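You operate a simulated robot arm through the tools that you are given. There is no shell and no other tool. Be economical: measure what you need, move in short steps, check, and stop when the job is done.

The job below is to be done with a simulated two-armed robot. You get a single attempt, and the scene is never put back.

Task
Put the 50 brass plug from the rubber mat on the shelf under the workbench and the 40 brass plug on the top of the sample bench. Put the colour tile that says "dark" from the lower shelf of the sample bench on the lower shelf of the parts table and the colour tile that says "brown" on the deck of the filling stand. Push the upper bench drawer shut. Stack the can that says "grey" from the top of the parts table on top of the can labelled "RED". Put one of the blue breathers from the breather rack on the cream log card on the lower shelf of the green bench. Any order will do. Set down upright: colour tile, blue breather.

The check looks at the end state, three seconds after you hand in, the way a careful person would. Anything else that was tipped, shoved, dropped, spilled or broken makes it a failure.

Robot
Two 6-joint arms with two-finger grippers on one trunk, on a base that drives. Base frame: it is fixed to the floor where the robot stands at the start and does not move with it; the origin is under the middle of the robot, x ahead of it, y to its left, z up; the surface under the hand at the start is at about z = 0.884. Readings come in m, degrees, newtons and seconds.
The left shoulder is at the start at [0.07, 0.176, 1.122], the right one opposite. With the tool pointing down near the work surface each hand reaches from about 0.48 to 0.8 m from the robot's upright axis, wherever it stands, measured 20 degrees to its own side. Places, roughly: blue breather [-5.75, 4.25, 1]; brass plug [0.5, 0, 1]; can [-1.25, 2.5, 1]; colour tile [0.5, 2.25, 0.5]; deck of the filling stand (40x17 cm) [-2.6, 4.84, 0.58]; log card [-3.5, 5, 0.5]; lower shelf of the parts table [-1.5, 2.7, 0.4]; shelf under the workbench [0.6, 0.1, 0.4]; top of the sample bench [0.7, 2.2, 0.9]; upper bench drawer [0.3, 2.9, 0.7]. Payload 2.45 kg a hand.
The tool frame of a hand sits at the grasp point between the pads (the TCP): z along the fingers, y along the line on which they close. The tips reach 0.026 m beyond it. The gripper opens to 0.096 m. The gripper's body begins 0.069 m behind the TCP.
Orientation is that of the tool frame in the base frame, as a unit quaternion [w, x, y, z]. With the fingers straight down and closing along the base's y, the tool's x points along the base's -x, its y along +y and its z along -z.

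Tools
- The arms move only by the tool move_arm. It takes "left_moves", "right_moves" or both (then of equal length, played together; a hand with none holds still); each is a list of rows, each an object of numbers (a shift or turn left out is 0, a gripper value left out holds the last): "dx", "dy", "dz": the shift along the tool's x, y, z in m; "ax", "ay", "az": the turn, a rotation vector about the tool's x, y, z in degrees; "fingers": the gripper command, from -1 (fully open) to 1 (shut), values between in proportion. In form: [{"dx": .., "dy": .., "dz": .., "ax": .., "ay": .., "az": .., "fingers": ..}, ...]. A call has 1 to 8 rows; each row shifts and turns the commanded pose from where the row before left it, along the tool's axes as they then stand. Each row takes 0.2 s and may step no farther than 0.05 m and 8.6 degrees from the row before; otherwise, or with a gripper value out of range, the whole call is refused. Where a pose cannot be reached the arm comes as near as it can. A force on the tool above 40 N (or 10 N above the force at the start of the call, whichever is more), or a blocked arm, ends the call early, and 0.2 s more pass. The fingers move at their own pace and stop on an object; they squeeze with about 21 N. The grip force told is the motor's: it shows also when the fingers shut on nothing. Time passes only in rows, and 0.2 s behind the last, so rows that do not move let the fingers close. It gives the time, the measured TCP pose, the force on the tool (base axes), the opening and the grip force at its end, in the units of the frame above (readings bear some noise), with the torque about the TCP (base axes, N m) and any sound that the robot's microphone picked up.
- Cameras (640 x 400 px; columns grow to the right, rows downward): "scene" is now at [0.1245, -0.0147, 1.4542]; the picture's right is [-0.16, -0.99, 0.00], its down [-0.57, 0.09, -0.82] and it looks along [0.81, -0.13, -0.58] (base axes); focal length 256 px, centre (320, 200). "left" rides on the left gripper at [0.082, -0.003, -0.098] in its tool frame; the picture's right is [0.04, 1.00, 0.00], its down [-0.73, 0.03, -0.68] and it looks along [-0.68, 0.03, 0.73] (tool axes); focal length 256 px, centre (320, 200). "right" rides on the right gripper at [0.081, 0.003, -0.098] in its tool frame; the picture's right is [-0.04, 1.00, 0.00], its down [-0.73, -0.03, -0.68] and it looks along [-0.68, -0.03, 0.73] (tool axes); focal length 256 px, centre (320, 200). There is no depth. A picture from a camera that has moved, and an enlarged one, comes with that camera's place and axes in the base frame and with its lens. The place of the scene camera against the robot may be out by one fixed shift of up to 0.025 m in any direction.
- get_image(camera): a new picture of that camera. The clock stands still meanwhile.
- move_column(by): slides the trunk up (or, below 0, down) by that many m; the arms and the scene camera ride with it, the base frame stays. It gives what a move gives, with no picture.
- steer(legs): drives the robot by 1 to 6 legs, each [ahead, left, turn to the left] in m, m and degrees, along the robot's own axes; the way and the turn of a leg run together, so that a leg with both is an arc; at most 1.5 m and 180 degrees a leg. The arms and the cameras ride along, it lands a little off, and it stops where it bumps. It gives what a move gives.
- head_to(pan, tilt): turns the head with the scene camera to pan (to the left, within 86 degrees either way) and tilt (down, from -29 to 69), counted from straight ahead of the robot. It gives what a move gives.
- inspect(camera, box): a new picture of the part [left, top, right, bottom] of that camera's present view, enlarged. The clock stands still meanwhile.
- sign_off(): hands the job in; it is judged then, once.

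Work in short steps. Places have to be worked out from the pictures, the camera data and where the tool is seen: move nearer, look again, correct. Check each grasp and each placing, and mend what went wrong. You have 196 turns and 176 pictures in all, those below and enlarged ones among them. Open the grippers and draw the arms clear of the work before you hand the job in, unless the task says otherwise; then end with one line.

The tools are called after "Emit:" by a JSON object that holds its "name" and its "arguments". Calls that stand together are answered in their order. move_arm: Moves the arms, as the interface text tells. Its arguments: {"type":"object","properties":{"left_moves":{"type":"array","items":{"type":"object","properties":{"dx":{"type":"number"},"dy":{"type":"number"},"dz":{"type":"number"},"ax":{"type":"number"},"ay":{"type":"number"},"az":{"type":"number"},"fingers":{"type":"number"}}}},"right_moves":{"type":"array","items":{"type":"object","properties":{"dx":{"type":"number"},"dy":{"type":"number"},"dz":{"type":"number"},"ax":{"type":"number"},"ay":{"type":"number"},"az":{"type":"number"},"fingers":{"type":"number"}}}}},"required":[]} The other tools are called the same way: move_column (by) slides the trunk up or down; steer (legs) drives the base; head_to (pan, tilt) turns the head that bears the scene camera; get_image (camera) takes a picture; inspect (camera, box) takes an enlarged picture of a part of a camera's view; sign_off () hands the job in.

At the start:

```text
t: 0.0
left_tcp_pos: [0.6376, 0.0936, 1.1743]
left_tool_rot: [0.0, 0.0, 1.0, 0.0]
left_contact_force: [0.0, -0.1, 0.1]
left_moment: [0.01, 0.02, -0.03]
left_finger_gap: 0.096
left_gripper_force: 0.1
right_tcp_pos: [0.4569, -0.2832, 1.1582]
right_tool_rot: [-0.002, 0.0, 1.0, 0.0]
right_contact_force: [0.5, -0.4, 0.9]
right_moment: [0.03, 0.02, 0.01]
right_finger_gap: 0.0958
right_gripper_force: 0.0
trunk travel left (down, up): [-0.607, 0.233]
robot x, y, heading: [0.0014, 0.0004, -0.0]
head pan, tilt: [-9.4, 35.2]
```

scene: 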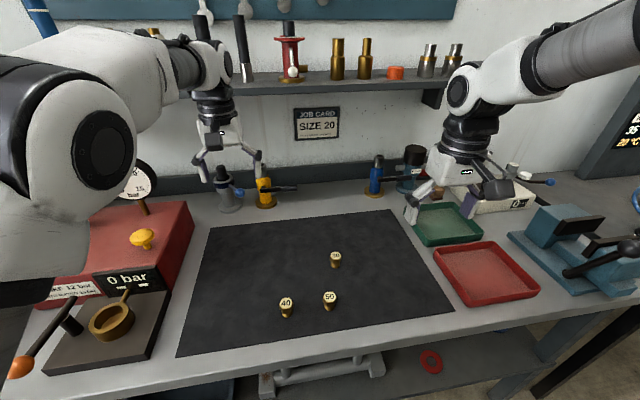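
right: 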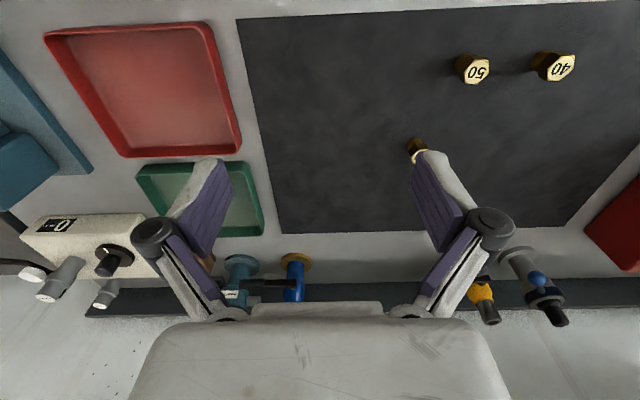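
left: 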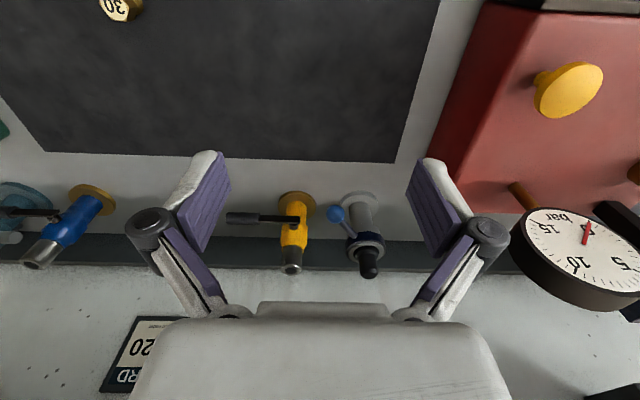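

The plugs come out at about 50: (0.48,-0.094) and 40: (0.48,0.006) from both cameras. I'll look closer at their shape before moving.

Emit:
{"name": "inspect", "arguments": {"camera": "scene", "box": [240, 230, 400, 330]}}

Emit:
{"name": "steer", "arguments": {"legs": [[-0.12, 0, 0]]}}

Emit:
{"name": "get_image", "arguments": {"camera": "scene"}}

```text
4.00 times, centred on (320, 280) of scene
camera zoom: at [0.1245, -0.0147, 1.4542], right [-0.16, -0.99, 0.0], down [-0.57, 0.09, -0.82], along [0.81, -0.13, -0.58], focal length 1023 px, centre (320, -120)
```

zoom: 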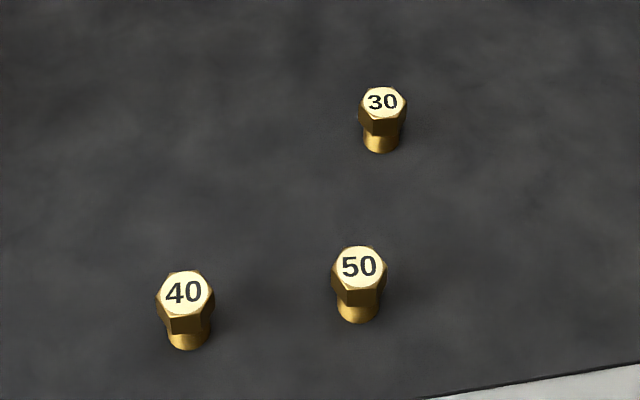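

```text
t: 1.2
left_tcp_pos: [0.5178, 0.0935, 1.1721]
left_tool_rot: [-0.001, 0.0, 1.0, 0.001]
left_contact_force: [-0.1, -0.6, 0.3]
left_moment: [0.0, 0.02, 0.0]
left_finger_gap: 0.0959
left_gripper_force: 0.1
right_tcp_pos: [0.3361, -0.2848, 1.1566]
right_tool_rot: [-0.001, -0.001, 1.0, 0.0]
right_contact_force: [0.3, 0.1, -0.5]
right_moment: [-0.02, -0.04, -0.02]
right_finger_gap: 0.0961
right_gripper_force: 0.1
trunk travel left (down, up): [-0.607, 0.233]
robot x, y, heading: [-0.1175, -0.0003, 0.0]
head pan, tilt: [-9.4, 35.2]
```

```text
171 pictures are left
camera scene: at [0.0038, -0.0147, 1.4541], right [-0.16, -0.99, 0.0], down [-0.57, 0.09, -0.82], along [0.81, -0.13, -0.58], focal length 256 px, centre (320, 200)
```

scene: 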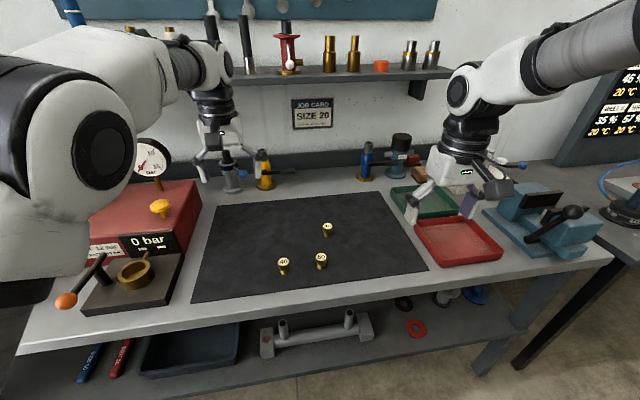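

Plugs are about 35 mm tall hex-headed. I move the right hand over the 50 plug at a height of about 0.98 and look.

Emit:
{"name": "move_arm", "arguments": {"right_moves": [{"dx": -0.0204, "dy": 0.0264, "dz": 0.0253}, {"dx": -0.0204, "dy": 0.0264, "dz": 0.0253}, {"dx": -0.0204, "dy": 0.0264, "dz": 0.0253}, {"dx": -0.0204, "dy": 0.0264, "dz": 0.0253}, {"dx": -0.0204, "dy": 0.0264, "dz": 0.0253}, {"dx": -0.0204, "dy": 0.0264, "dz": 0.0253}, {"dx": -0.0204, "dy": 0.0264, "dz": 0.0253}, {}]}}

Emit:
{"name": "get_image", "arguments": {"camera": "right"}}

```text
t: 3.0
left_tcp_pos: [0.5144, 0.0939, 1.1748]
left_tool_rot: [0.0, 0.0, 1.0, 0.0]
left_contact_force: [0.1, 0.5, 0.4]
left_moment: [-0.02, -0.02, -0.01]
left_finger_gap: 0.096
left_gripper_force: 0.1
right_tcp_pos: [0.4785, -0.0993, 0.9786]
right_tool_rot: [-0.001, 0.002, 1.0, 0.004]
right_contact_force: [-0.2, 0.4, -0.3]
right_moment: [0.01, 0.02, -0.05]
right_finger_gap: 0.0963
right_gripper_force: 0.0
trunk travel left (down, up): [-0.607, 0.233]
robot x, y, heading: [-0.1223, -0.0004, 0.2]
head pan, tilt: [-9.4, 35.2]
```

```text
170 pictures are left
camera right: at [0.3971, -0.097, 1.0773], right [0.04, 1.0, 0.01], down [0.74, -0.04, 0.68], along [0.68, -0.03, -0.74], focal length 256 px, centre (320, 200)
```

right: 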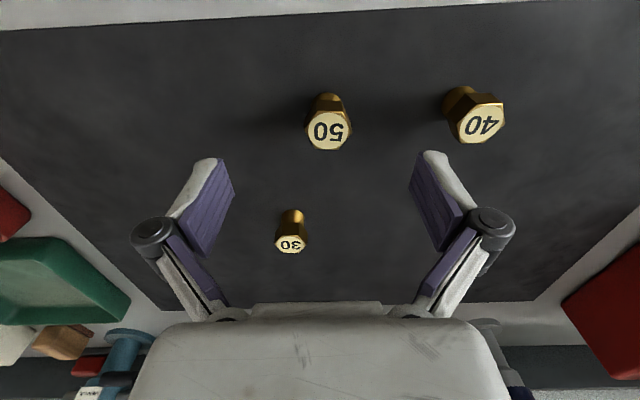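

The 50 plug is centred at about (0.4785,-0.095). I go straight down 0.06 and close.

Emit:
{"name": "move_arm", "arguments": {"right_moves": [{"dy": 0.004, "dz": 0.03}, {"dz": 0.03}, {"fingers": 1}, {"fingers": 1}, {"fingers": 1}]}}

```text
t: 4.2
left_tcp_pos: [0.5159, 0.0938, 1.1736]
left_tool_rot: [0.0, 0.0, 1.0, 0.0]
left_contact_force: [0.1, 0.0, 0.1]
left_moment: [-0.01, 0.01, -0.02]
left_finger_gap: 0.096
left_gripper_force: 0.0
right_tcp_pos: [0.4777, -0.0937, 0.9185]
right_tool_rot: [-0.002, -0.001, 1.0, 0.0]
right_contact_force: [-1.2, -0.6, 4.1]
right_moment: [0.04, 0.06, -0.01]
right_finger_gap: 0.031
right_gripper_force: 21.1
trunk travel left (down, up): [-0.607, 0.233]
robot x, y, heading: [-0.123, -0.0016, 0.3]
head pan, tilt: [-9.4, 35.2]
```

Holding something 31 mm wide. I lift, check, and move the right hand aside.

Emit:
{"name": "move_arm", "arguments": {"right_moves": [{"dz": -0.045}, {"dz": -0.045}, {"dz": -0.04}, {"dy": -0.045}, {"dy": -0.045}, {"dy": -0.045}, {"dy": -0.045}, {"dy": -0.045}]}}

Emit:
{"name": "get_image", "arguments": {"camera": "right"}}

```text
t: 6.0
left_tcp_pos: [0.5171, 0.0918, 1.1733]
left_tool_rot: [0.0, 0.0, 1.0, 0.001]
left_contact_force: [0.2, -0.4, -0.2]
left_moment: [0.06, 0.02, 0.0]
left_finger_gap: 0.0961
left_gripper_force: 0.1
right_tcp_pos: [0.4766, -0.3232, 1.0511]
right_tool_rot: [-0.001, -0.001, 1.0, 0.001]
right_contact_force: [-0.4, -0.1, -1.1]
right_moment: [0.0, 0.01, 0.02]
right_finger_gap: 0.0308
right_gripper_force: 21.9
trunk travel left (down, up): [-0.607, 0.233]
robot x, y, heading: [-0.1204, 0.0041, 0.1]
head pan, tilt: [-9.4, 35.2]
```

```text
169 pictures are left
camera right: at [0.396, -0.3203, 1.1477], right [0.04, 1.0, 0.0], down [0.74, -0.03, 0.68], along [0.68, -0.02, -0.74], focal length 256 px, centre (320, 200)
```

right: 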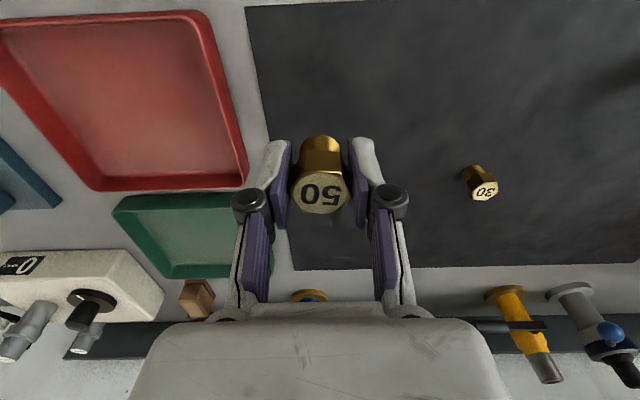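

50 is held. Now left hand above the 40 plug (about 0.479, 0.004).

Emit:
{"name": "move_arm", "arguments": {"left_moves": [{"dx": 0.0076, "dy": -0.0176, "dz": 0.039}, {"dx": 0.0076, "dy": -0.0176, "dz": 0.039}, {"dx": 0.0076, "dy": -0.0176, "dz": 0.039}, {"dx": 0.0076, "dy": -0.0176, "dz": 0.039}, {"dx": 0.0076, "dy": -0.0176, "dz": 0.039}, {}]}}

Emit:
{"name": "get_image", "arguments": {"camera": "left"}}

```text
t: 7.5
left_tcp_pos: [0.5152, 0.0582, 0.987]
left_tool_rot: [0.0, -0.016, 1.0, -0.015]
left_contact_force: [0.5, 0.2, 0.4]
left_moment: [-0.01, -0.02, -0.02]
left_finger_gap: 0.0958
left_gripper_force: 0.0
left hand out of reach, approached as far as the arm can: row 3, 4, 5
right_tcp_pos: [0.4776, -0.3205, 1.0518]
right_tool_rot: [0.0, -0.001, 1.0, 0.0]
right_contact_force: [-0.7, -0.6, -0.6]
right_moment: [0.0, 0.0, 0.03]
right_finger_gap: 0.031
right_gripper_force: 21.3
trunk travel left (down, up): [-0.607, 0.233]
robot x, y, heading: [-0.1222, 0.0042, 0.0]
head pan, tilt: [-9.4, 35.2]
```

```text
168 pictures are left
camera left: at [0.4333, 0.0538, 1.0853], right [-0.07, 1.0, -0.03], down [0.73, 0.07, 0.68], along [0.68, 0.03, -0.74], focal length 256 px, centre (320, 200)
```

left: 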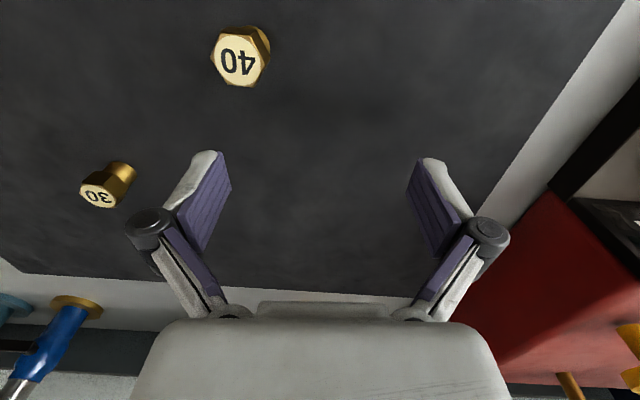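

The left arm is short inward; I shift the base back and right so that the 40 plug lies on the left arm's side.

Emit:
{"name": "steer", "arguments": {"legs": [[-0.06, -0.13, 0]]}}

```text
t: 8.8
left_tcp_pos: [0.4545, -0.0716, 0.9836]
left_tool_rot: [-0.002, -0.016, 1.0, -0.014]
left_contact_force: [-1.2, -0.2, -0.1]
left_moment: [0.03, -0.01, 0.01]
left_finger_gap: 0.0959
left_gripper_force: 0.2
right_tcp_pos: [0.4184, -0.4497, 1.0508]
right_tool_rot: [-0.002, -0.001, 1.0, 0.0]
right_contact_force: [0.4, 0.0, -0.4]
right_moment: [0.04, 0.0, -0.01]
right_finger_gap: 0.031
right_gripper_force: 20.8
trunk travel left (down, up): [-0.607, 0.233]
robot x, y, heading: [-0.1805, -0.1288, -0.0]
head pan, tilt: [-9.4, 35.2]
```

Moving left hand toward (0.479,0.004) and checking where the command frame stands.

Emit:
{"name": "move_arm", "arguments": {"left_moves": [{"dx": -0.012, "dy": 0.038}, {"dx": -0.012, "dy": 0.038}, {}]}}

Emit:
{"name": "get_image", "arguments": {"camera": "left"}}

```text
t: 9.6
left_tcp_pos: [0.4762, 0.0026, 0.9803]
left_tool_rot: [-0.002, -0.016, 1.0, -0.013]
left_contact_force: [-0.2, -0.9, -0.4]
left_moment: [0.01, 0.0, 0.01]
left_finger_gap: 0.096
left_gripper_force: 0.0
right_tcp_pos: [0.4172, -0.451, 1.0512]
right_tool_rot: [-0.002, -0.001, 1.0, 0.001]
right_contact_force: [1.0, -0.5, -0.8]
right_moment: [0.02, 0.0, 0.0]
right_finger_gap: 0.0308
right_gripper_force: 20.4
trunk travel left (down, up): [-0.607, 0.233]
robot x, y, heading: [-0.1805, -0.1303, 0.2]
head pan, tilt: [-9.4, 35.2]
```

```text
167 pictures are left
camera left: at [0.3944, -0.0012, 1.0794], right [-0.07, 1.0, -0.03], down [0.74, 0.07, 0.67], along [0.67, 0.03, -0.74], focal length 256 px, centre (320, 200)
```

left: 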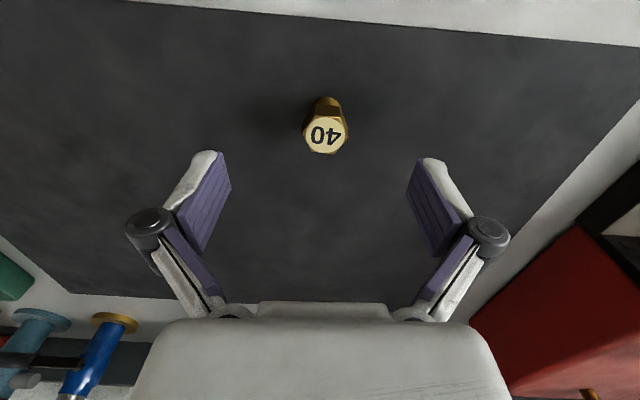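

Plug 40 is at (0.4785,0.004). Descend and close.

Emit:
{"name": "move_arm", "arguments": {"left_moves": [{"dx": -0.002, "dy": 0.002, "dz": 0.031}, {"dz": 0.031}, {"fingers": 1}, {"fingers": 1}, {"fingers": 1}, {"dz": -0.045}, {"dz": -0.045}, {"dz": -0.045}]}}

Emit:
{"name": "get_image", "arguments": {"camera": "left"}}

```text
t: 11.4
left_tcp_pos: [0.4813, 0.0075, 1.0559]
left_tool_rot: [-0.003, -0.016, 1.0, -0.014]
left_contact_force: [0.3, 0.0, -1.6]
left_moment: [0.03, -0.02, -0.01]
left_finger_gap: 0.0313
left_gripper_force: 20.9
right_tcp_pos: [0.4167, -0.4516, 1.051]
right_tool_rot: [-0.001, 0.0, 1.0, 0.0]
right_contact_force: [-0.3, 0.4, 0.0]
right_moment: [0.0, -0.02, -0.01]
right_finger_gap: 0.0309
right_gripper_force: 21.1
trunk travel left (down, up): [-0.607, 0.233]
robot x, y, heading: [-0.1812, -0.127, -0.2]
head pan, tilt: [-9.4, 35.2]
```

```text
166 pictures are left
camera left: at [0.3988, 0.0032, 1.1545], right [-0.07, 1.0, -0.03], down [0.74, 0.07, 0.67], along [0.67, 0.03, -0.74], focal length 256 px, centre (320, 200)
```

left: 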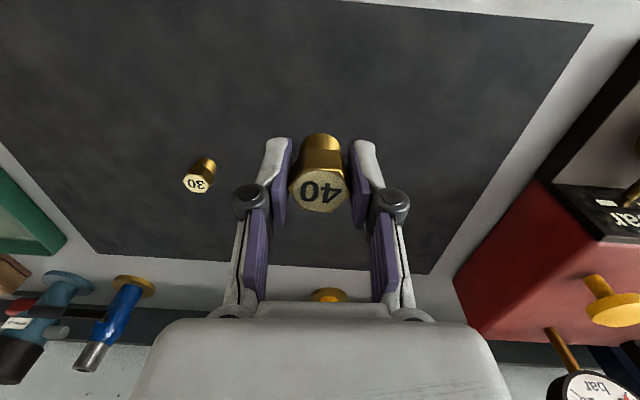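

Both plugs are held. I back off from the bench and look at the shelf beneath.

Emit:
{"name": "steer", "arguments": {"legs": [[-0.38, 0, 0]]}}

Emit:
{"name": "move_column", "arguments": {"by": -0.5}}

Emit:
{"name": "get_image", "arguments": {"camera": "scene"}}

Emit:
{"name": "get_image", "arguments": {"camera": "right"}}

```text
t: 13.8
left_tcp_pos: [0.1018, 0.0039, 1.0547]
left_tool_rot: [-0.004, -0.013, 1.0, -0.014]
left_contact_force: [-0.7, -0.2, -0.4]
left_moment: [0.01, 0.01, 0.02]
left_finger_gap: 0.0312
left_gripper_force: 20.5
right_tcp_pos: [0.0363, -0.4537, 1.0504]
right_tool_rot: [-0.002, 0.003, 1.0, 0.0]
right_contact_force: [-0.7, -0.6, -1.0]
right_moment: [0.0, 0.0, -0.01]
right_finger_gap: 0.0311
right_gripper_force: 21.1
trunk travel left (down, up): [-0.607, 0.233]
robot x, y, heading: [-0.5619, -0.131, -0.4]
head pan, tilt: [-9.4, 35.2]
```

```text
refused: -0.5 is not a number from -0.4 to 0.4
```

```text
165 pictures are left
camera scene: at [-0.4367, -0.1441, 1.4541], right [-0.17, -0.99, 0.0], down [-0.57, 0.1, -0.82], along [0.8, -0.14, -0.58], focal length 256 px, centre (320, 200)
```

scene: 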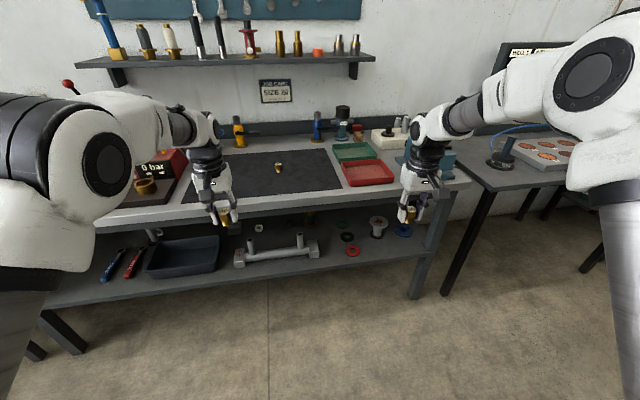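

```text
164 pictures are left
camera right: at [-0.046, -0.4499, 1.148], right [0.05, 1.0, 0.0], down [0.74, -0.03, 0.68], along [0.68, -0.03, -0.74], focal length 256 px, centre (320, 200)
```

right: 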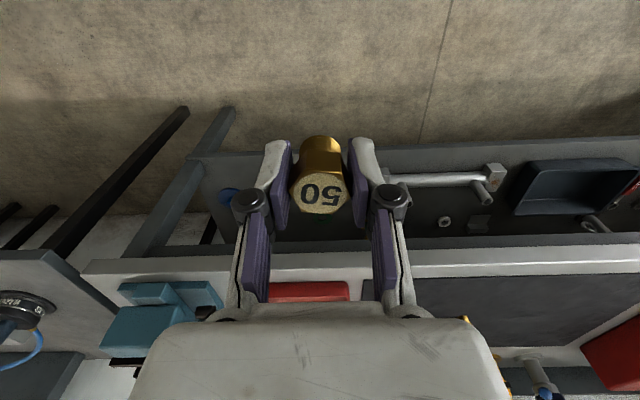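

Shelf front edge is about x=0.39, bench edge 0.33; a free spot is near (0.45,-0.36). I lower the trunk, stretch the right arm and pull back the left so only the right goes under.

Emit:
{"name": "move_column", "arguments": {"by": -0.4}}

Emit:
{"name": "move_column", "arguments": {"by": -0.2}}

Emit:
{"name": "move_arm", "arguments": {"right_moves": [{"dx": -0.03, "dy": 0.03}, {"dx": -0.03, "dy": 0.03}, {"dx": -0.04, "dy": 0.03}, {}], "left_moves": [{"dx": 0.035, "dy": 0.01}, {"dx": 0.035, "dy": 0.02}, {"dx": 0.035, "dy": 0.02}, {}]}}

Emit:
{"name": "head_to", "arguments": {"pan": -10, "tilt": 25}}

Emit:
{"name": "get_image", "arguments": {"camera": "scene"}}

Emit:
{"name": "get_image", "arguments": {"camera": "right"}}

```text
t: 17.6
left_tcp_pos: [0.1007, 0.0048, 0.6553]
left_tool_rot: [-0.004, -0.012, 1.0, -0.014]
left_contact_force: [0.3, -0.8, 0.8]
left_moment: [0.03, -0.03, -0.01]
left_finger_gap: 0.0311
left_gripper_force: 21.0
right_tcp_pos: [0.0349, -0.4528, 0.6514]
right_tool_rot: [-0.001, 0.002, 1.0, 0.001]
right_contact_force: [0.4, -1.0, -0.7]
right_moment: [0.01, 0.0, 0.0]
right_finger_gap: 0.0308
right_gripper_force: 21.1
trunk travel left (down, up): [-0.207, 0.633]
robot x, y, heading: [-0.5585, -0.1274, -0.4]
head pan, tilt: [-9.4, 35.2]
```

```text
t: 19.8
left_tcp_pos: [0.1009, 0.0044, 0.4545]
left_tool_rot: [-0.002, -0.012, 1.0, -0.015]
left_contact_force: [-0.1, 0.0, -0.9]
left_moment: [-0.02, -0.04, 0.01]
left_finger_gap: 0.031
left_gripper_force: 20.7
right_tcp_pos: [0.0364, -0.4532, 0.4516]
right_tool_rot: [-0.002, 0.002, 1.0, 0.0]
right_contact_force: [-0.1, -0.5, -1.2]
right_moment: [-0.01, -0.02, -0.01]
right_finger_gap: 0.0309
right_gripper_force: 21.3
trunk travel left (down, up): [-0.007, 0.833]
robot x, y, heading: [-0.5607, -0.1301, -0.5]
head pan, tilt: [-9.4, 35.2]
```

```text
t: 20.8
left_tcp_pos: [-0.0069, 0.0537, 0.4555]
left_tool_rot: [-0.004, -0.012, 1.0, -0.014]
left_contact_force: [-0.1, -0.4, -0.9]
left_moment: [-0.01, 0.0, 0.03]
left_finger_gap: 0.0313
left_gripper_force: 20.9
right_tcp_pos: [0.1364, -0.3648, 0.4509]
right_tool_rot: [-0.001, 0.003, 1.0, 0.001]
right_contact_force: [0.1, 0.3, -0.7]
right_moment: [0.01, 0.04, -0.01]
right_finger_gap: 0.0305
right_gripper_force: 20.4
trunk travel left (down, up): [-0.007, 0.833]
robot x, y, heading: [-0.5606, -0.1299, -0.5]
head pan, tilt: [-9.4, 35.2]
```

```text
t: 21.5
left_tcp_pos: [-0.0058, 0.0525, 0.4554]
left_tool_rot: [-0.004, -0.011, 1.0, -0.014]
left_contact_force: [-1.0, 0.3, -0.3]
left_moment: [0.0, 0.01, -0.01]
left_finger_gap: 0.0313
left_gripper_force: 21.5
right_tcp_pos: [0.137, -0.3659, 0.4502]
right_tool_rot: [-0.002, 0.003, 1.0, 0.0]
right_contact_force: [-0.1, 0.2, -0.8]
right_moment: [-0.01, -0.04, 0.02]
right_finger_gap: 0.0308
right_gripper_force: 20.8
trunk travel left (down, up): [-0.007, 0.833]
robot x, y, heading: [-0.5591, -0.127, -0.4]
head pan, tilt: [-10.0, 25.0]
```

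```text
163 pictures are left
camera scene: at [-0.4333, -0.1456, 0.8703], right [-0.18, -0.98, 0.0], down [-0.42, 0.08, -0.91], along [0.89, -0.16, -0.42], focal length 256 px, centre (320, 200)
```

scene: 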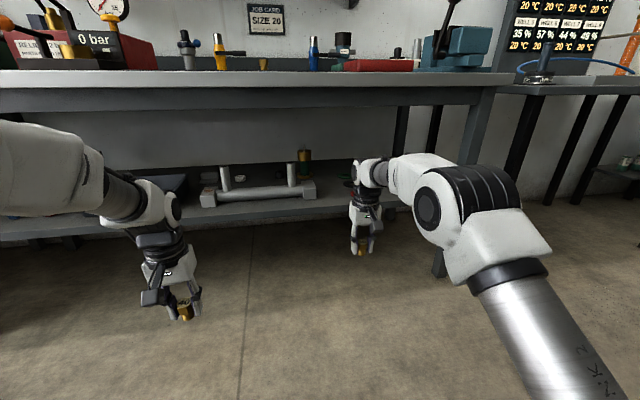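

```text
162 pictures are left
camera right: at [0.0546, -0.362, 0.5477], right [0.05, 1.0, 0.0], down [0.74, -0.03, 0.68], along [0.68, -0.03, -0.74], focal length 256 px, centre (320, 200)
```

right: 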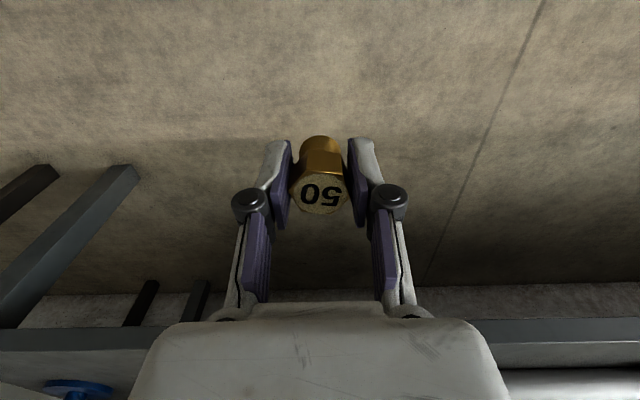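

The shelf top looks to be around z 0.41–0.43, so I raise the trunk 0.07 for clearance, then drive partway and look.

Emit:
{"name": "move_column", "arguments": {"by": 0.07}}

Emit:
{"name": "steer", "arguments": {"legs": [[0.2, 0, 0]]}}

Emit:
{"name": "get_image", "arguments": {"camera": "right"}}

Emit:
{"name": "get_image", "arguments": {"camera": "scene"}}

```text
t: 22.6
left_tcp_pos: [-0.0052, 0.0523, 0.525]
left_tool_rot: [-0.003, -0.012, 1.0, -0.014]
left_contact_force: [-0.3, 0.9, -0.9]
left_moment: [0.0, 0.01, 0.02]
left_finger_gap: 0.0308
left_gripper_force: 21.0
right_tcp_pos: [0.1374, -0.3665, 0.5193]
right_tool_rot: [-0.002, 0.002, 1.0, 0.0]
right_contact_force: [-0.5, -0.2, -0.6]
right_moment: [-0.01, 0.01, 0.0]
right_finger_gap: 0.0309
right_gripper_force: 21.3
trunk travel left (down, up): [-0.077, 0.763]
robot x, y, heading: [-0.5653, -0.1257, -0.5]
head pan, tilt: [-10.0, 25.0]
```

```text
t: 24.2
left_tcp_pos: [0.1954, 0.0514, 0.524]
left_tool_rot: [-0.004, -0.013, 1.0, -0.013]
left_contact_force: [-0.2, 0.4, -0.5]
left_moment: [-0.01, 0.0, 0.01]
left_finger_gap: 0.0311
left_gripper_force: 20.9
right_tcp_pos: [0.3401, -0.3658, 0.5187]
right_tool_rot: [-0.002, 0.003, 1.0, 0.0]
right_contact_force: [-0.5, 0.7, -0.7]
right_moment: [-0.02, 0.02, -0.05]
right_finger_gap: 0.0304
right_gripper_force: 20.8
trunk travel left (down, up): [-0.077, 0.763]
robot x, y, heading: [-0.3592, -0.1264, -0.4]
head pan, tilt: [-10.0, 25.0]
```

```text
161 pictures are left
camera right: at [0.2571, -0.3624, 0.6175], right [0.04, 1.0, 0.0], down [0.74, -0.03, 0.68], along [0.68, -0.03, -0.74], focal length 256 px, centre (320, 200)
```

right: 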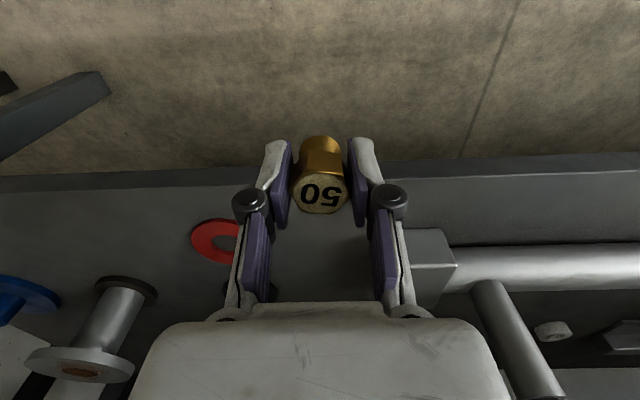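

```text
160 pictures are left
camera scene: at [-0.231, -0.1466, 0.9402], right [-0.18, -0.98, 0.0], down [-0.42, 0.08, -0.91], along [0.89, -0.16, -0.42], focal length 256 px, centre (320, 200)
```

scene: 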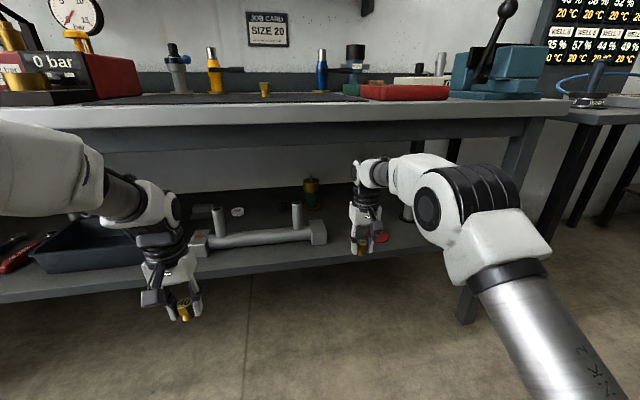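

Shelf edge is about x=0.41, z≈0.425; spot (0.455,-0.366) between red ring and rail is free. Drive 0.115 further and lower with force watch.

Emit:
{"name": "steer", "arguments": {"legs": [[0.115, 0, 0]]}}

Emit:
{"name": "get_image", "arguments": {"camera": "right"}}

Emit:
{"name": "get_image", "arguments": {"camera": "scene"}}

```text
t: 25.4
left_tcp_pos: [0.3147, 0.0512, 0.5247]
left_tool_rot: [-0.003, -0.015, 1.0, -0.014]
left_contact_force: [-0.1, -0.3, -0.9]
left_moment: [-0.01, -0.01, -0.02]
left_finger_gap: 0.0312
left_gripper_force: 21.0
right_tcp_pos: [0.4566, -0.3656, 0.5188]
right_tool_rot: [-0.002, 0.002, 1.0, 0.0]
right_contact_force: [0.8, -1.0, -0.5]
right_moment: [-0.02, -0.01, 0.0]
right_finger_gap: 0.0302
right_gripper_force: 20.5
trunk travel left (down, up): [-0.077, 0.763]
robot x, y, heading: [-0.2439, -0.1289, -0.4]
head pan, tilt: [-10.0, 25.0]
```

```text
159 pictures are left
camera right: at [0.3758, -0.3624, 0.6173], right [0.04, 1.0, 0.0], down [0.74, -0.03, 0.68], along [0.68, -0.03, -0.74], focal length 256 px, centre (320, 200)
```

right: 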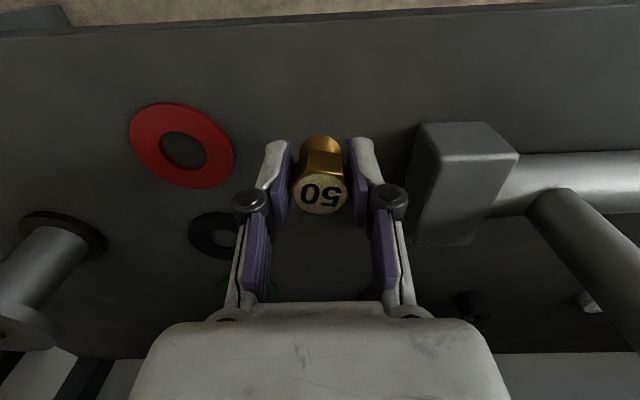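

```text
158 pictures are left
camera scene: at [-0.1125, -0.147, 0.9402], right [-0.18, -0.98, 0.0], down [-0.42, 0.08, -0.91], along [0.89, -0.16, -0.42], focal length 256 px, centre (320, 200)
```

scene: 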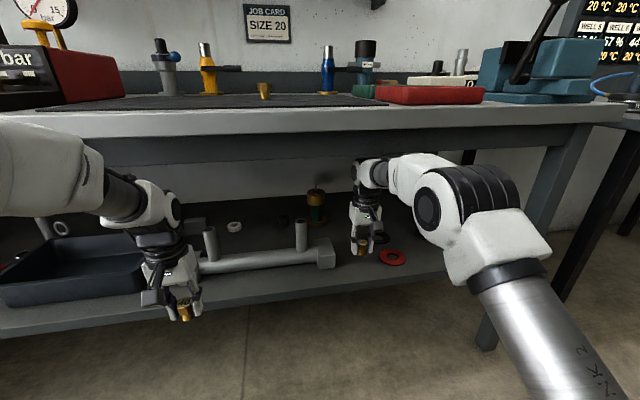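

Clear on both sides. Lower gently.

Emit:
{"name": "move_arm", "arguments": {"right_moves": [{"dz": 0.03}, {"dz": 0.02}, {"dz": 0.005}, {}]}}

Emit:
{"name": "inspect", "arguments": {"camera": "scene", "box": [320, 200, 440, 275]}}

```text
t: 26.4
left_tcp_pos: [0.3138, 0.0517, 0.5252]
left_tool_rot: [-0.003, -0.015, 1.0, -0.014]
left_contact_force: [-0.7, -0.4, 0.0]
left_moment: [0.03, 0.0, -0.02]
left_finger_gap: 0.0309
left_gripper_force: 21.7
right_tcp_pos: [0.4566, -0.3662, 0.4676]
right_tool_rot: [-0.001, 0.002, 1.0, 0.0]
right_contact_force: [2.0, -0.5, 14.2]
right_moment: [-0.04, -0.09, 0.06]
right_finger_gap: 0.0294
right_gripper_force: 20.7
trunk travel left (down, up): [-0.077, 0.763]
robot x, y, heading: [-0.2433, -0.1277, -0.2]
head pan, tilt: [-10.0, 25.0]
```

```text
5.33 times, centred on (380, 238) of scene
camera zoom: at [-0.1142, -0.1465, 0.9407], right [-0.18, -0.98, 0.0], down [-0.41, 0.07, -0.91], along [0.89, -0.16, -0.42], focal length 1364 px, centre (0, 0)
```

zoom: 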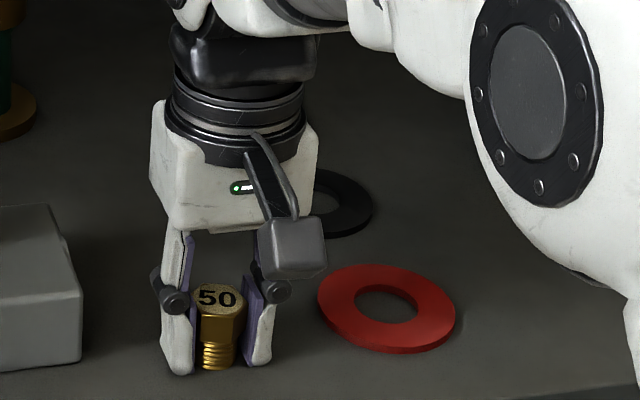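

Contact at 14 N: the plug stands on the shelf. Open partly and rise.

Emit:
{"name": "move_arm", "arguments": {"right_moves": [{"dz": -0.002, "fingers": 0.0}, {}, {"dz": -0.04}, {"dz": -0.03}]}}

Emit:
{"name": "steer", "arguments": {"legs": [[-0.2, 0, 0]]}}

Emit:
{"name": "get_image", "arguments": {"camera": "scene"}}

```text
t: 27.4
left_tcp_pos: [0.3143, 0.0507, 0.5215]
left_tool_rot: [-0.005, -0.013, 1.0, -0.013]
left_contact_force: [0.5, 0.5, -1.3]
left_moment: [0.02, -0.03, 0.0]
left_finger_gap: 0.0309
left_gripper_force: 21.3
right_tcp_pos: [0.4528, -0.3653, 0.5248]
right_tool_rot: [-0.014, 0.001, 1.0, 0.001]
right_contact_force: [0.5, -0.7, -0.3]
right_moment: [-0.02, 0.01, 0.02]
right_finger_gap: 0.0479
right_gripper_force: 0.1
trunk travel left (down, up): [-0.077, 0.763]
robot x, y, heading: [-0.2436, -0.1327, -0.2]
head pan, tilt: [-10.0, 25.0]
```

```text
t: 29.0
left_tcp_pos: [0.1134, 0.0526, 0.5245]
left_tool_rot: [-0.003, -0.015, 1.0, -0.013]
left_contact_force: [-0.3, 0.3, -0.3]
left_moment: [0.0, 0.04, 0.01]
left_finger_gap: 0.0311
left_gripper_force: 21.3
right_tcp_pos: [0.2582, -0.364, 0.5378]
right_tool_rot: [-0.002, 0.001, 1.0, -0.001]
right_contact_force: [0.2, 0.6, -0.9]
right_moment: [0.0, -0.01, 0.03]
right_finger_gap: 0.0481
right_gripper_force: 0.0
trunk travel left (down, up): [-0.077, 0.763]
robot x, y, heading: [-0.4386, -0.131, 0.2]
head pan, tilt: [-10.0, 25.0]
```

```text
156 pictures are left
camera scene: at [-0.3126, -0.146, 0.9404], right [-0.18, -0.98, 0.0], down [-0.42, 0.07, -0.91], along [0.89, -0.16, -0.42], focal length 256 px, centre (320, 200)
```

scene: 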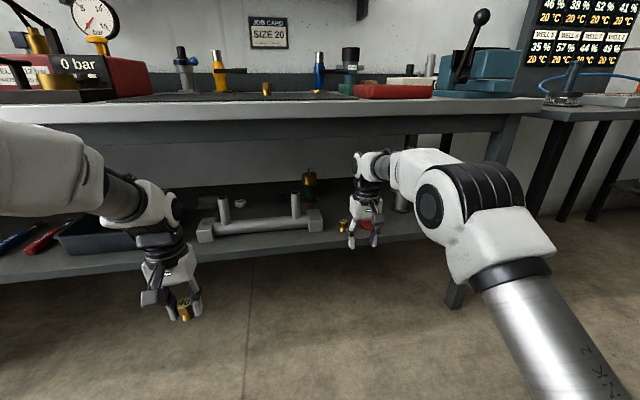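

Plug stands on the shelf. I back away, raise the trunk, and look to the left for the route.

Emit:
{"name": "steer", "arguments": {"legs": [[-0.15, 0, 0]]}}

Emit:
{"name": "move_column", "arguments": {"by": 0.4}}

Emit:
{"name": "move_column", "arguments": {"by": 0.15}}

Emit:
{"name": "head_to", "arguments": {"pan": 70, "tilt": 20}}

Emit:
{"name": "get_image", "arguments": {"camera": "scene"}}

```text
t: 30.4
left_tcp_pos: [-0.0376, 0.0531, 0.5252]
left_tool_rot: [-0.003, -0.014, 1.0, -0.014]
left_contact_force: [0.5, -0.1, -0.3]
left_moment: [-0.01, -0.02, 0.01]
left_finger_gap: 0.0309
left_gripper_force: 21.4
right_tcp_pos: [0.1061, -0.3642, 0.5384]
right_tool_rot: [-0.001, 0.0, 1.0, 0.0]
right_contact_force: [0.0, -0.3, 0.4]
right_moment: [-0.01, 0.01, -0.01]
right_finger_gap: 0.0483
right_gripper_force: 0.0
trunk travel left (down, up): [-0.077, 0.763]
robot x, y, heading: [-0.5925, -0.1336, -0.3]
head pan, tilt: [-10.0, 25.0]
```

```text
t: 34.2
left_tcp_pos: [-0.0371, 0.0547, 0.9251]
left_tool_rot: [-0.003, -0.014, 1.0, -0.014]
left_contact_force: [0.3, -0.1, -1.2]
left_moment: [-0.03, 0.0, -0.02]
left_finger_gap: 0.031
left_gripper_force: 21.0
right_tcp_pos: [0.1063, -0.3632, 0.9389]
right_tool_rot: [-0.002, 0.001, 1.0, 0.001]
right_contact_force: [-0.5, 0.1, 0.0]
right_moment: [0.0, 0.01, 0.04]
right_finger_gap: 0.0477
right_gripper_force: 0.1
trunk travel left (down, up): [-0.477, 0.363]
robot x, y, heading: [-0.5935, -0.1301, -0.2]
head pan, tilt: [-10.0, 25.0]
```

```text
t: 36.0
left_tcp_pos: [-0.0359, 0.0532, 1.0738]
left_tool_rot: [-0.004, -0.014, 1.0, -0.014]
left_contact_force: [0.4, 0.1, -1.3]
left_moment: [-0.01, -0.02, 0.0]
left_finger_gap: 0.0308
left_gripper_force: 20.9
right_tcp_pos: [0.1061, -0.3651, 1.0883]
right_tool_rot: [-0.001, 0.002, 1.0, -0.001]
right_contact_force: [0.2, -0.2, -0.5]
right_moment: [0.0, 0.0, 0.03]
right_finger_gap: 0.0481
right_gripper_force: 0.0
trunk travel left (down, up): [-0.627, 0.213]
robot x, y, heading: [-0.5937, -0.1298, 0.1]
head pan, tilt: [-10.0, 25.0]
```

```text
t: 37.5
left_tcp_pos: [-0.0369, 0.054, 1.0752]
left_tool_rot: [-0.003, -0.014, 1.0, -0.014]
left_contact_force: [-0.7, 0.3, -0.5]
left_moment: [0.01, 0.01, 0.0]
left_finger_gap: 0.0311
left_gripper_force: 21.2
right_tcp_pos: [0.1077, -0.3649, 1.0885]
right_tool_rot: [-0.002, 0.001, 1.0, 0.0]
right_contact_force: [0.1, 0.0, 0.2]
right_moment: [-0.02, 0.03, -0.01]
right_finger_gap: 0.0479
right_gripper_force: 0.1
trunk travel left (down, up): [-0.627, 0.213]
robot x, y, heading: [-0.5945, -0.1308, -0.2]
head pan, tilt: [70.0, 20.0]
```

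```text
155 pictures are left
camera scene: at [-0.522, -0.0421, 1.4984], right [0.94, -0.34, 0.0], down [-0.12, -0.32, -0.94], along [0.32, 0.88, -0.34], focal length 256 px, centre (320, 200)
```

scene: 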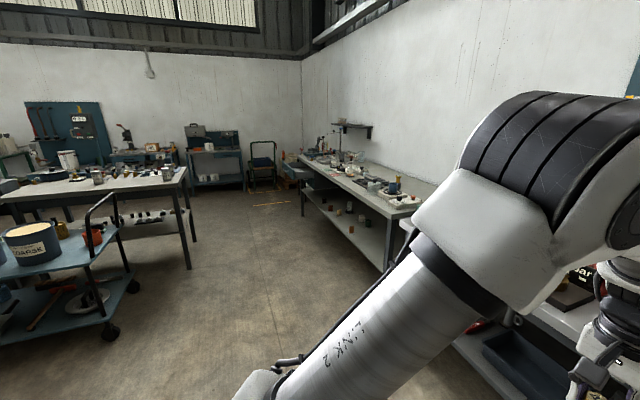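

The corridor between parts table (x≈-1) and sample bench (x≈0.4) is clear. I strafe left 1.4 then look.

Emit:
{"name": "steer", "arguments": {"legs": [[0.05, 1.5, 0], [0, 0.5, 0]]}}

Emit:
{"name": "head_to", "arguments": {"pan": 10, "tilt": 35}}

Emit:
{"name": "get_image", "arguments": {"camera": "scene"}}

```text
refused: leg 1 is longer than a leg can be; nothing moved
```

```text
t: 38.8
left_tcp_pos: [-0.0369, 0.0534, 1.0741]
left_tool_rot: [-0.004, -0.014, 1.0, -0.014]
left_contact_force: [0.4, 0.6, 0.0]
left_moment: [0.0, 0.01, -0.01]
left_finger_gap: 0.0306
left_gripper_force: 20.5
right_tcp_pos: [0.1056, -0.3644, 1.0883]
right_tool_rot: [-0.002, 0.001, 1.0, -0.001]
right_contact_force: [-0.6, 0.4, 0.2]
right_moment: [-0.01, 0.0, 0.01]
right_finger_gap: 0.048
right_gripper_force: 0.0
trunk travel left (down, up): [-0.627, 0.213]
robot x, y, heading: [-0.5919, -0.1295, -0.1]
head pan, tilt: [10.0, 35.0]
```

```text
154 pictures are left
camera scene: at [-0.4673, -0.1143, 1.4746], right [0.17, -0.99, 0.0], down [-0.57, -0.1, -0.82], along [0.81, 0.14, -0.57], focal length 256 px, centre (320, 200)
```

scene: 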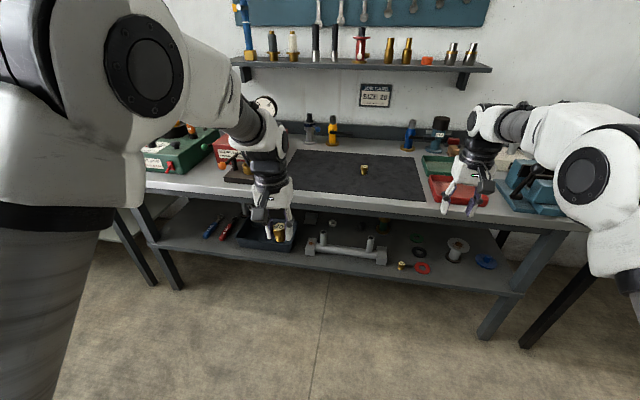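

The leg was too long; splitting it.

Emit:
{"name": "steer", "arguments": {"legs": [[0.05, 1.2, 0], [0, 0.9, 0]]}}

Emit:
{"name": "get_image", "arguments": {"camera": "scene"}}

```text
t: 49.2
left_tcp_pos: [0.037, 2.1417, 1.0738]
left_tool_rot: [-0.003, -0.007, 1.0, -0.014]
left_contact_force: [-0.2, 0.3, -0.9]
left_moment: [0.03, -0.01, -0.01]
left_finger_gap: 0.0305
left_gripper_force: 20.5
right_tcp_pos: [0.1738, 1.722, 1.0879]
right_tool_rot: [-0.002, 0.009, 1.0, 0.0]
right_contact_force: [-0.1, 0.0, -0.6]
right_moment: [0.0, -0.04, -0.03]
right_finger_gap: 0.0481
right_gripper_force: 0.0
trunk travel left (down, up): [-0.627, 0.213]
robot x, y, heading: [-0.5226, 1.9678, -0.8]
head pan, tilt: [10.0, 35.0]
```

```text
153 pictures are left
camera scene: at [-0.396, 1.9803, 1.4746], right [0.16, -0.99, 0.0], down [-0.57, -0.09, -0.82], along [0.81, 0.13, -0.57], focal length 256 px, centre (320, 200)
```

scene: 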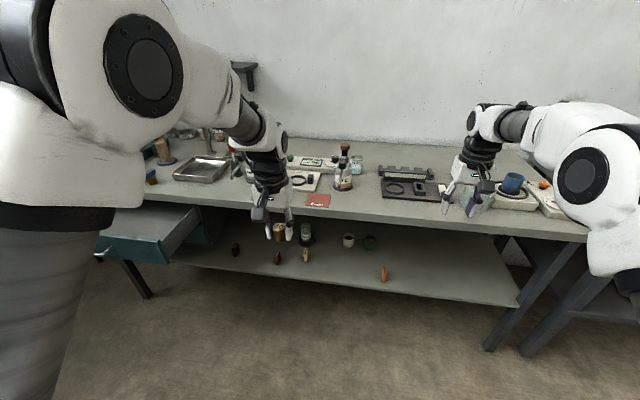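

I see the open drawer, tiles on the lower shelf and the bench top. Zoom on both.

Emit:
{"name": "inspect", "arguments": {"camera": "scene", "box": [140, 130, 460, 330]}}

Emit:
{"name": "inspect", "arguments": {"camera": "scene", "box": [220, 220, 400, 330]}}

```text
2.00 times, centred on (300, 230) of scene
camera zoom: at [-0.396, 1.9803, 1.4746], right [0.16, -0.99, 0.0], down [-0.57, -0.09, -0.82], along [0.81, 0.13, -0.57], focal length 512 px, centre (360, 140)
```

zoom: 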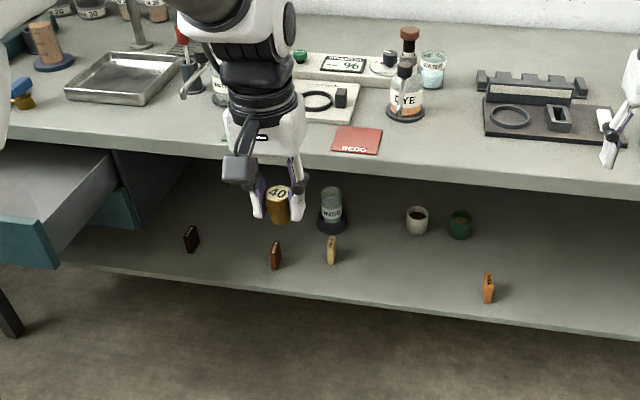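

```text
3.56 times, centred on (310, 275) of scene
camera zoom: at [-0.396, 1.9803, 1.4746], right [0.16, -0.99, 0.0], down [-0.57, -0.09, -0.82], along [0.81, 0.13, -0.57], focal length 909 px, centre (356, -67)
```

zoom: 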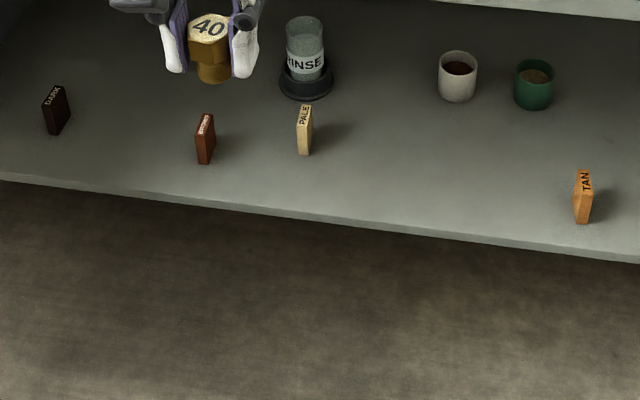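

Spot for plug 40: bench top front around (0.415,1.93), clear of the dye bottle (0.53,2.03) and black tray. I tuck the right hand, then drive.

Emit:
{"name": "move_arm", "arguments": {"right_moves": [{"dx": 0.035, "dz": -0.035}, {"dx": 0.035, "dz": -0.035}, {"dx": 0.035, "dz": -0.035}, {}]}}

Emit:
{"name": "steer", "arguments": {"legs": [[0.32, -0.21, 0.8]]}}

Emit:
{"name": "get_image", "arguments": {"camera": "left"}}

Emit:
{"name": "get_image", "arguments": {"camera": "scene"}}

```text
t: 50.2
left_tcp_pos: [0.0373, 2.1414, 1.0758]
left_tool_rot: [-0.003, -0.006, 1.0, -0.015]
left_contact_force: [-0.6, -0.6, -1.3]
left_moment: [0.01, 0.03, -0.01]
left_finger_gap: 0.0307
left_gripper_force: 20.9
right_tcp_pos: [0.0682, 1.7258, 1.1943]
right_tool_rot: [-0.001, 0.009, 1.0, 0.0]
right_contact_force: [-0.7, 0.5, -0.1]
right_moment: [0.01, 0.05, -0.02]
right_finger_gap: 0.0481
right_gripper_force: 0.0
trunk travel left (down, up): [-0.627, 0.213]
robot x, y, heading: [-0.5198, 1.9666, -1.1]
head pan, tilt: [10.0, 35.0]
```

```text
t: 52.7
left_tcp_pos: [0.3554, 1.9276, 1.0765]
left_tool_rot: [-0.003, -0.011, 1.0, -0.014]
left_contact_force: [-0.2, -0.3, -0.6]
left_moment: [0.0, -0.03, 0.0]
left_finger_gap: 0.0306
left_gripper_force: 21.1
right_tcp_pos: [0.3909, 1.5129, 1.1939]
right_tool_rot: [-0.001, 0.003, 1.0, 0.0]
right_contact_force: [0.7, -0.6, -0.1]
right_moment: [0.02, 0.01, 0.02]
right_finger_gap: 0.048
right_gripper_force: 0.1
trunk travel left (down, up): [-0.627, 0.213]
robot x, y, heading: [-0.2042, 1.7445, -0.6]
head pan, tilt: [10.0, 35.0]
```

```text
150 pictures are left
camera left: at [0.274, 1.924, 1.1741], right [-0.07, 1.0, -0.03], down [0.74, 0.07, 0.67], along [0.67, 0.02, -0.74], focal length 256 px, centre (320, 200)
```

left: 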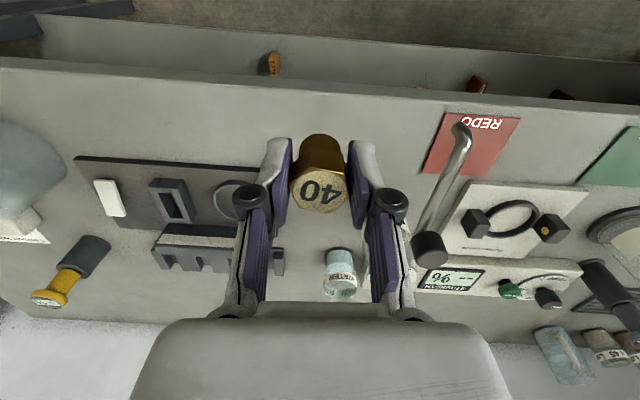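

```text
149 pictures are left
camera scene: at [-0.0761, 1.7617, 1.4746], right [0.17, -0.99, 0.0], down [-0.57, -0.1, -0.82], along [0.81, 0.14, -0.57], focal length 256 px, centre (320, 200)
```

scene: 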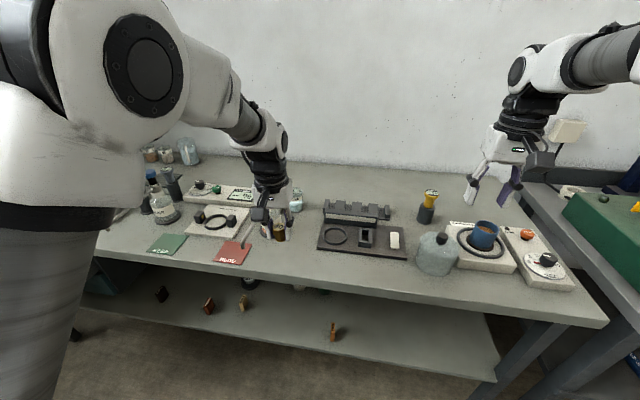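

The spot is clear. Move forward 0.05, right 0.012, then down in steps.

Emit:
{"name": "move_arm", "arguments": {"left_moves": [{"dx": -0.045, "dy": -0.012}, {"dz": 0.04}, {"dz": 0.04}, {"dz": 0.04}, {"dz": 0.015}, {}]}}

Emit:
{"name": "get_image", "arguments": {"camera": "left"}}

```text
t: 54.1
left_tcp_pos: [0.4008, 1.9123, 0.9403]
left_tool_rot: [-0.004, -0.012, 1.0, -0.014]
left_contact_force: [0.9, -0.7, -0.9]
left_moment: [0.01, 0.02, 0.01]
left_finger_gap: 0.0303
left_gripper_force: 20.8
right_tcp_pos: [0.3907, 1.5127, 1.1943]
right_tool_rot: [-0.001, 0.003, 1.0, 0.0]
right_contact_force: [0.3, 0.6, 0.5]
right_moment: [-0.03, -0.01, 0.02]
right_finger_gap: 0.048
right_gripper_force: 0.1
trunk travel left (down, up): [-0.627, 0.213]
robot x, y, heading: [-0.2002, 1.7496, -0.2]
head pan, tilt: [10.0, 35.0]
```

```text
148 pictures are left
camera left: at [0.3193, 1.9078, 1.0387], right [-0.07, 1.0, -0.03], down [0.74, 0.07, 0.67], along [0.67, 0.02, -0.74], focal length 256 px, centre (320, 200)
```

left: 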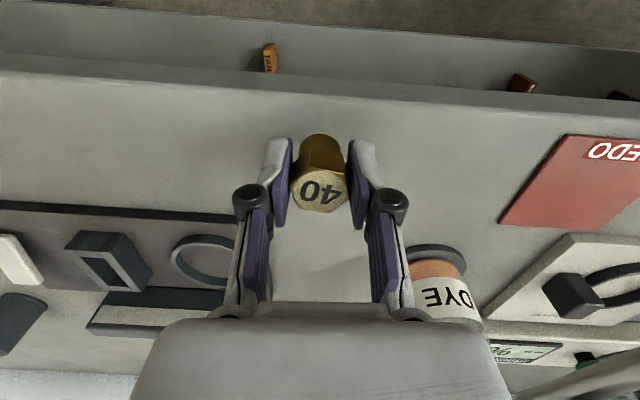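

Lower the last ~20 mm in small steps.

Emit:
{"name": "move_arm", "arguments": {"left_moves": [{"dz": 0.008}, {"dz": 0.006}, {"dz": 0.004}, {}]}}

```text
t: 55.1
left_tcp_pos: [0.3999, 1.9114, 0.9228]
left_tool_rot: [-0.003, -0.012, 1.0, -0.014]
left_contact_force: [-1.5, -0.2, -1.0]
left_moment: [0.03, 0.01, 0.04]
left_finger_gap: 0.0304
left_gripper_force: 20.6
right_tcp_pos: [0.3907, 1.5139, 1.1959]
right_tool_rot: [0.0, 0.002, 1.0, 0.0]
right_contact_force: [0.1, -0.1, -0.1]
right_moment: [0.03, -0.01, 0.0]
right_finger_gap: 0.0477
right_gripper_force: 0.2
trunk travel left (down, up): [-0.627, 0.213]
robot x, y, heading: [-0.2014, 1.7507, -0.2]
head pan, tilt: [10.0, 35.0]
```

Still free; a few mm more.

Emit:
{"name": "move_arm", "arguments": {"left_moves": [{"dz": 0.003}, {"dz": 0.003}, {}]}}

```text
t: 55.9
left_tcp_pos: [0.3992, 1.9122, 0.9168]
left_tool_rot: [-0.004, -0.012, 1.0, -0.014]
left_contact_force: [-0.2, 0.9, -0.4]
left_moment: [-0.04, 0.0, -0.03]
left_finger_gap: 0.0304
left_gripper_force: 20.8
right_tcp_pos: [0.3917, 1.5124, 1.1939]
right_tool_rot: [-0.001, 0.003, 1.0, 0.0]
right_contact_force: [-0.7, -0.8, 0.0]
right_moment: [0.0, -0.01, 0.02]
right_finger_gap: 0.048
right_gripper_force: 0.0
trunk travel left (down, up): [-0.627, 0.213]
robot x, y, heading: [-0.2002, 1.7487, -0.4]
head pan, tilt: [10.0, 35.0]
```

Emit:
{"name": "move_arm", "arguments": {"left_moves": [{"dz": 0.003}, {"dz": 0.003}, {"dz": 0.003}, {}]}}

Emit:
{"name": "inspect", "arguments": {"camera": "scene", "box": [230, 190, 330, 252]}}

```text
t: 56.9
left_tcp_pos: [0.3985, 1.9114, 0.9087]
left_tool_rot: [-0.002, -0.012, 1.0, -0.014]
left_contact_force: [1.2, 1.3, 17.4]
left_moment: [0.19, -0.04, 0.0]
left_finger_gap: 0.0268
left_gripper_force: 20.9
right_tcp_pos: [0.3898, 1.5124, 1.1949]
right_tool_rot: [0.001, 0.002, 1.0, 0.001]
right_contact_force: [0.2, 0.9, 0.0]
right_moment: [-0.01, 0.04, -0.01]
right_finger_gap: 0.0479
right_gripper_force: 0.1
trunk travel left (down, up): [-0.627, 0.213]
robot x, y, heading: [-0.2007, 1.7486, -0.6]
head pan, tilt: [10.0, 35.0]
```

```text
6.40 times, centred on (280, 221) of scene
camera zoom: at [-0.078, 1.7607, 1.4749], right [0.17, -0.99, 0.0], down [-0.56, -0.1, -0.82], along [0.81, 0.14, -0.57], focal length 1637 px, centre (576, 66)
```

zoom: 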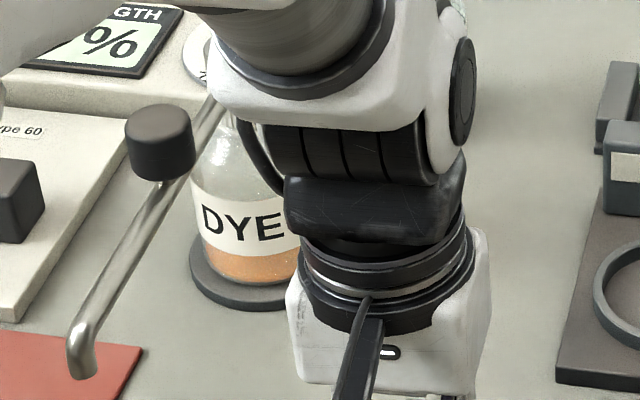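

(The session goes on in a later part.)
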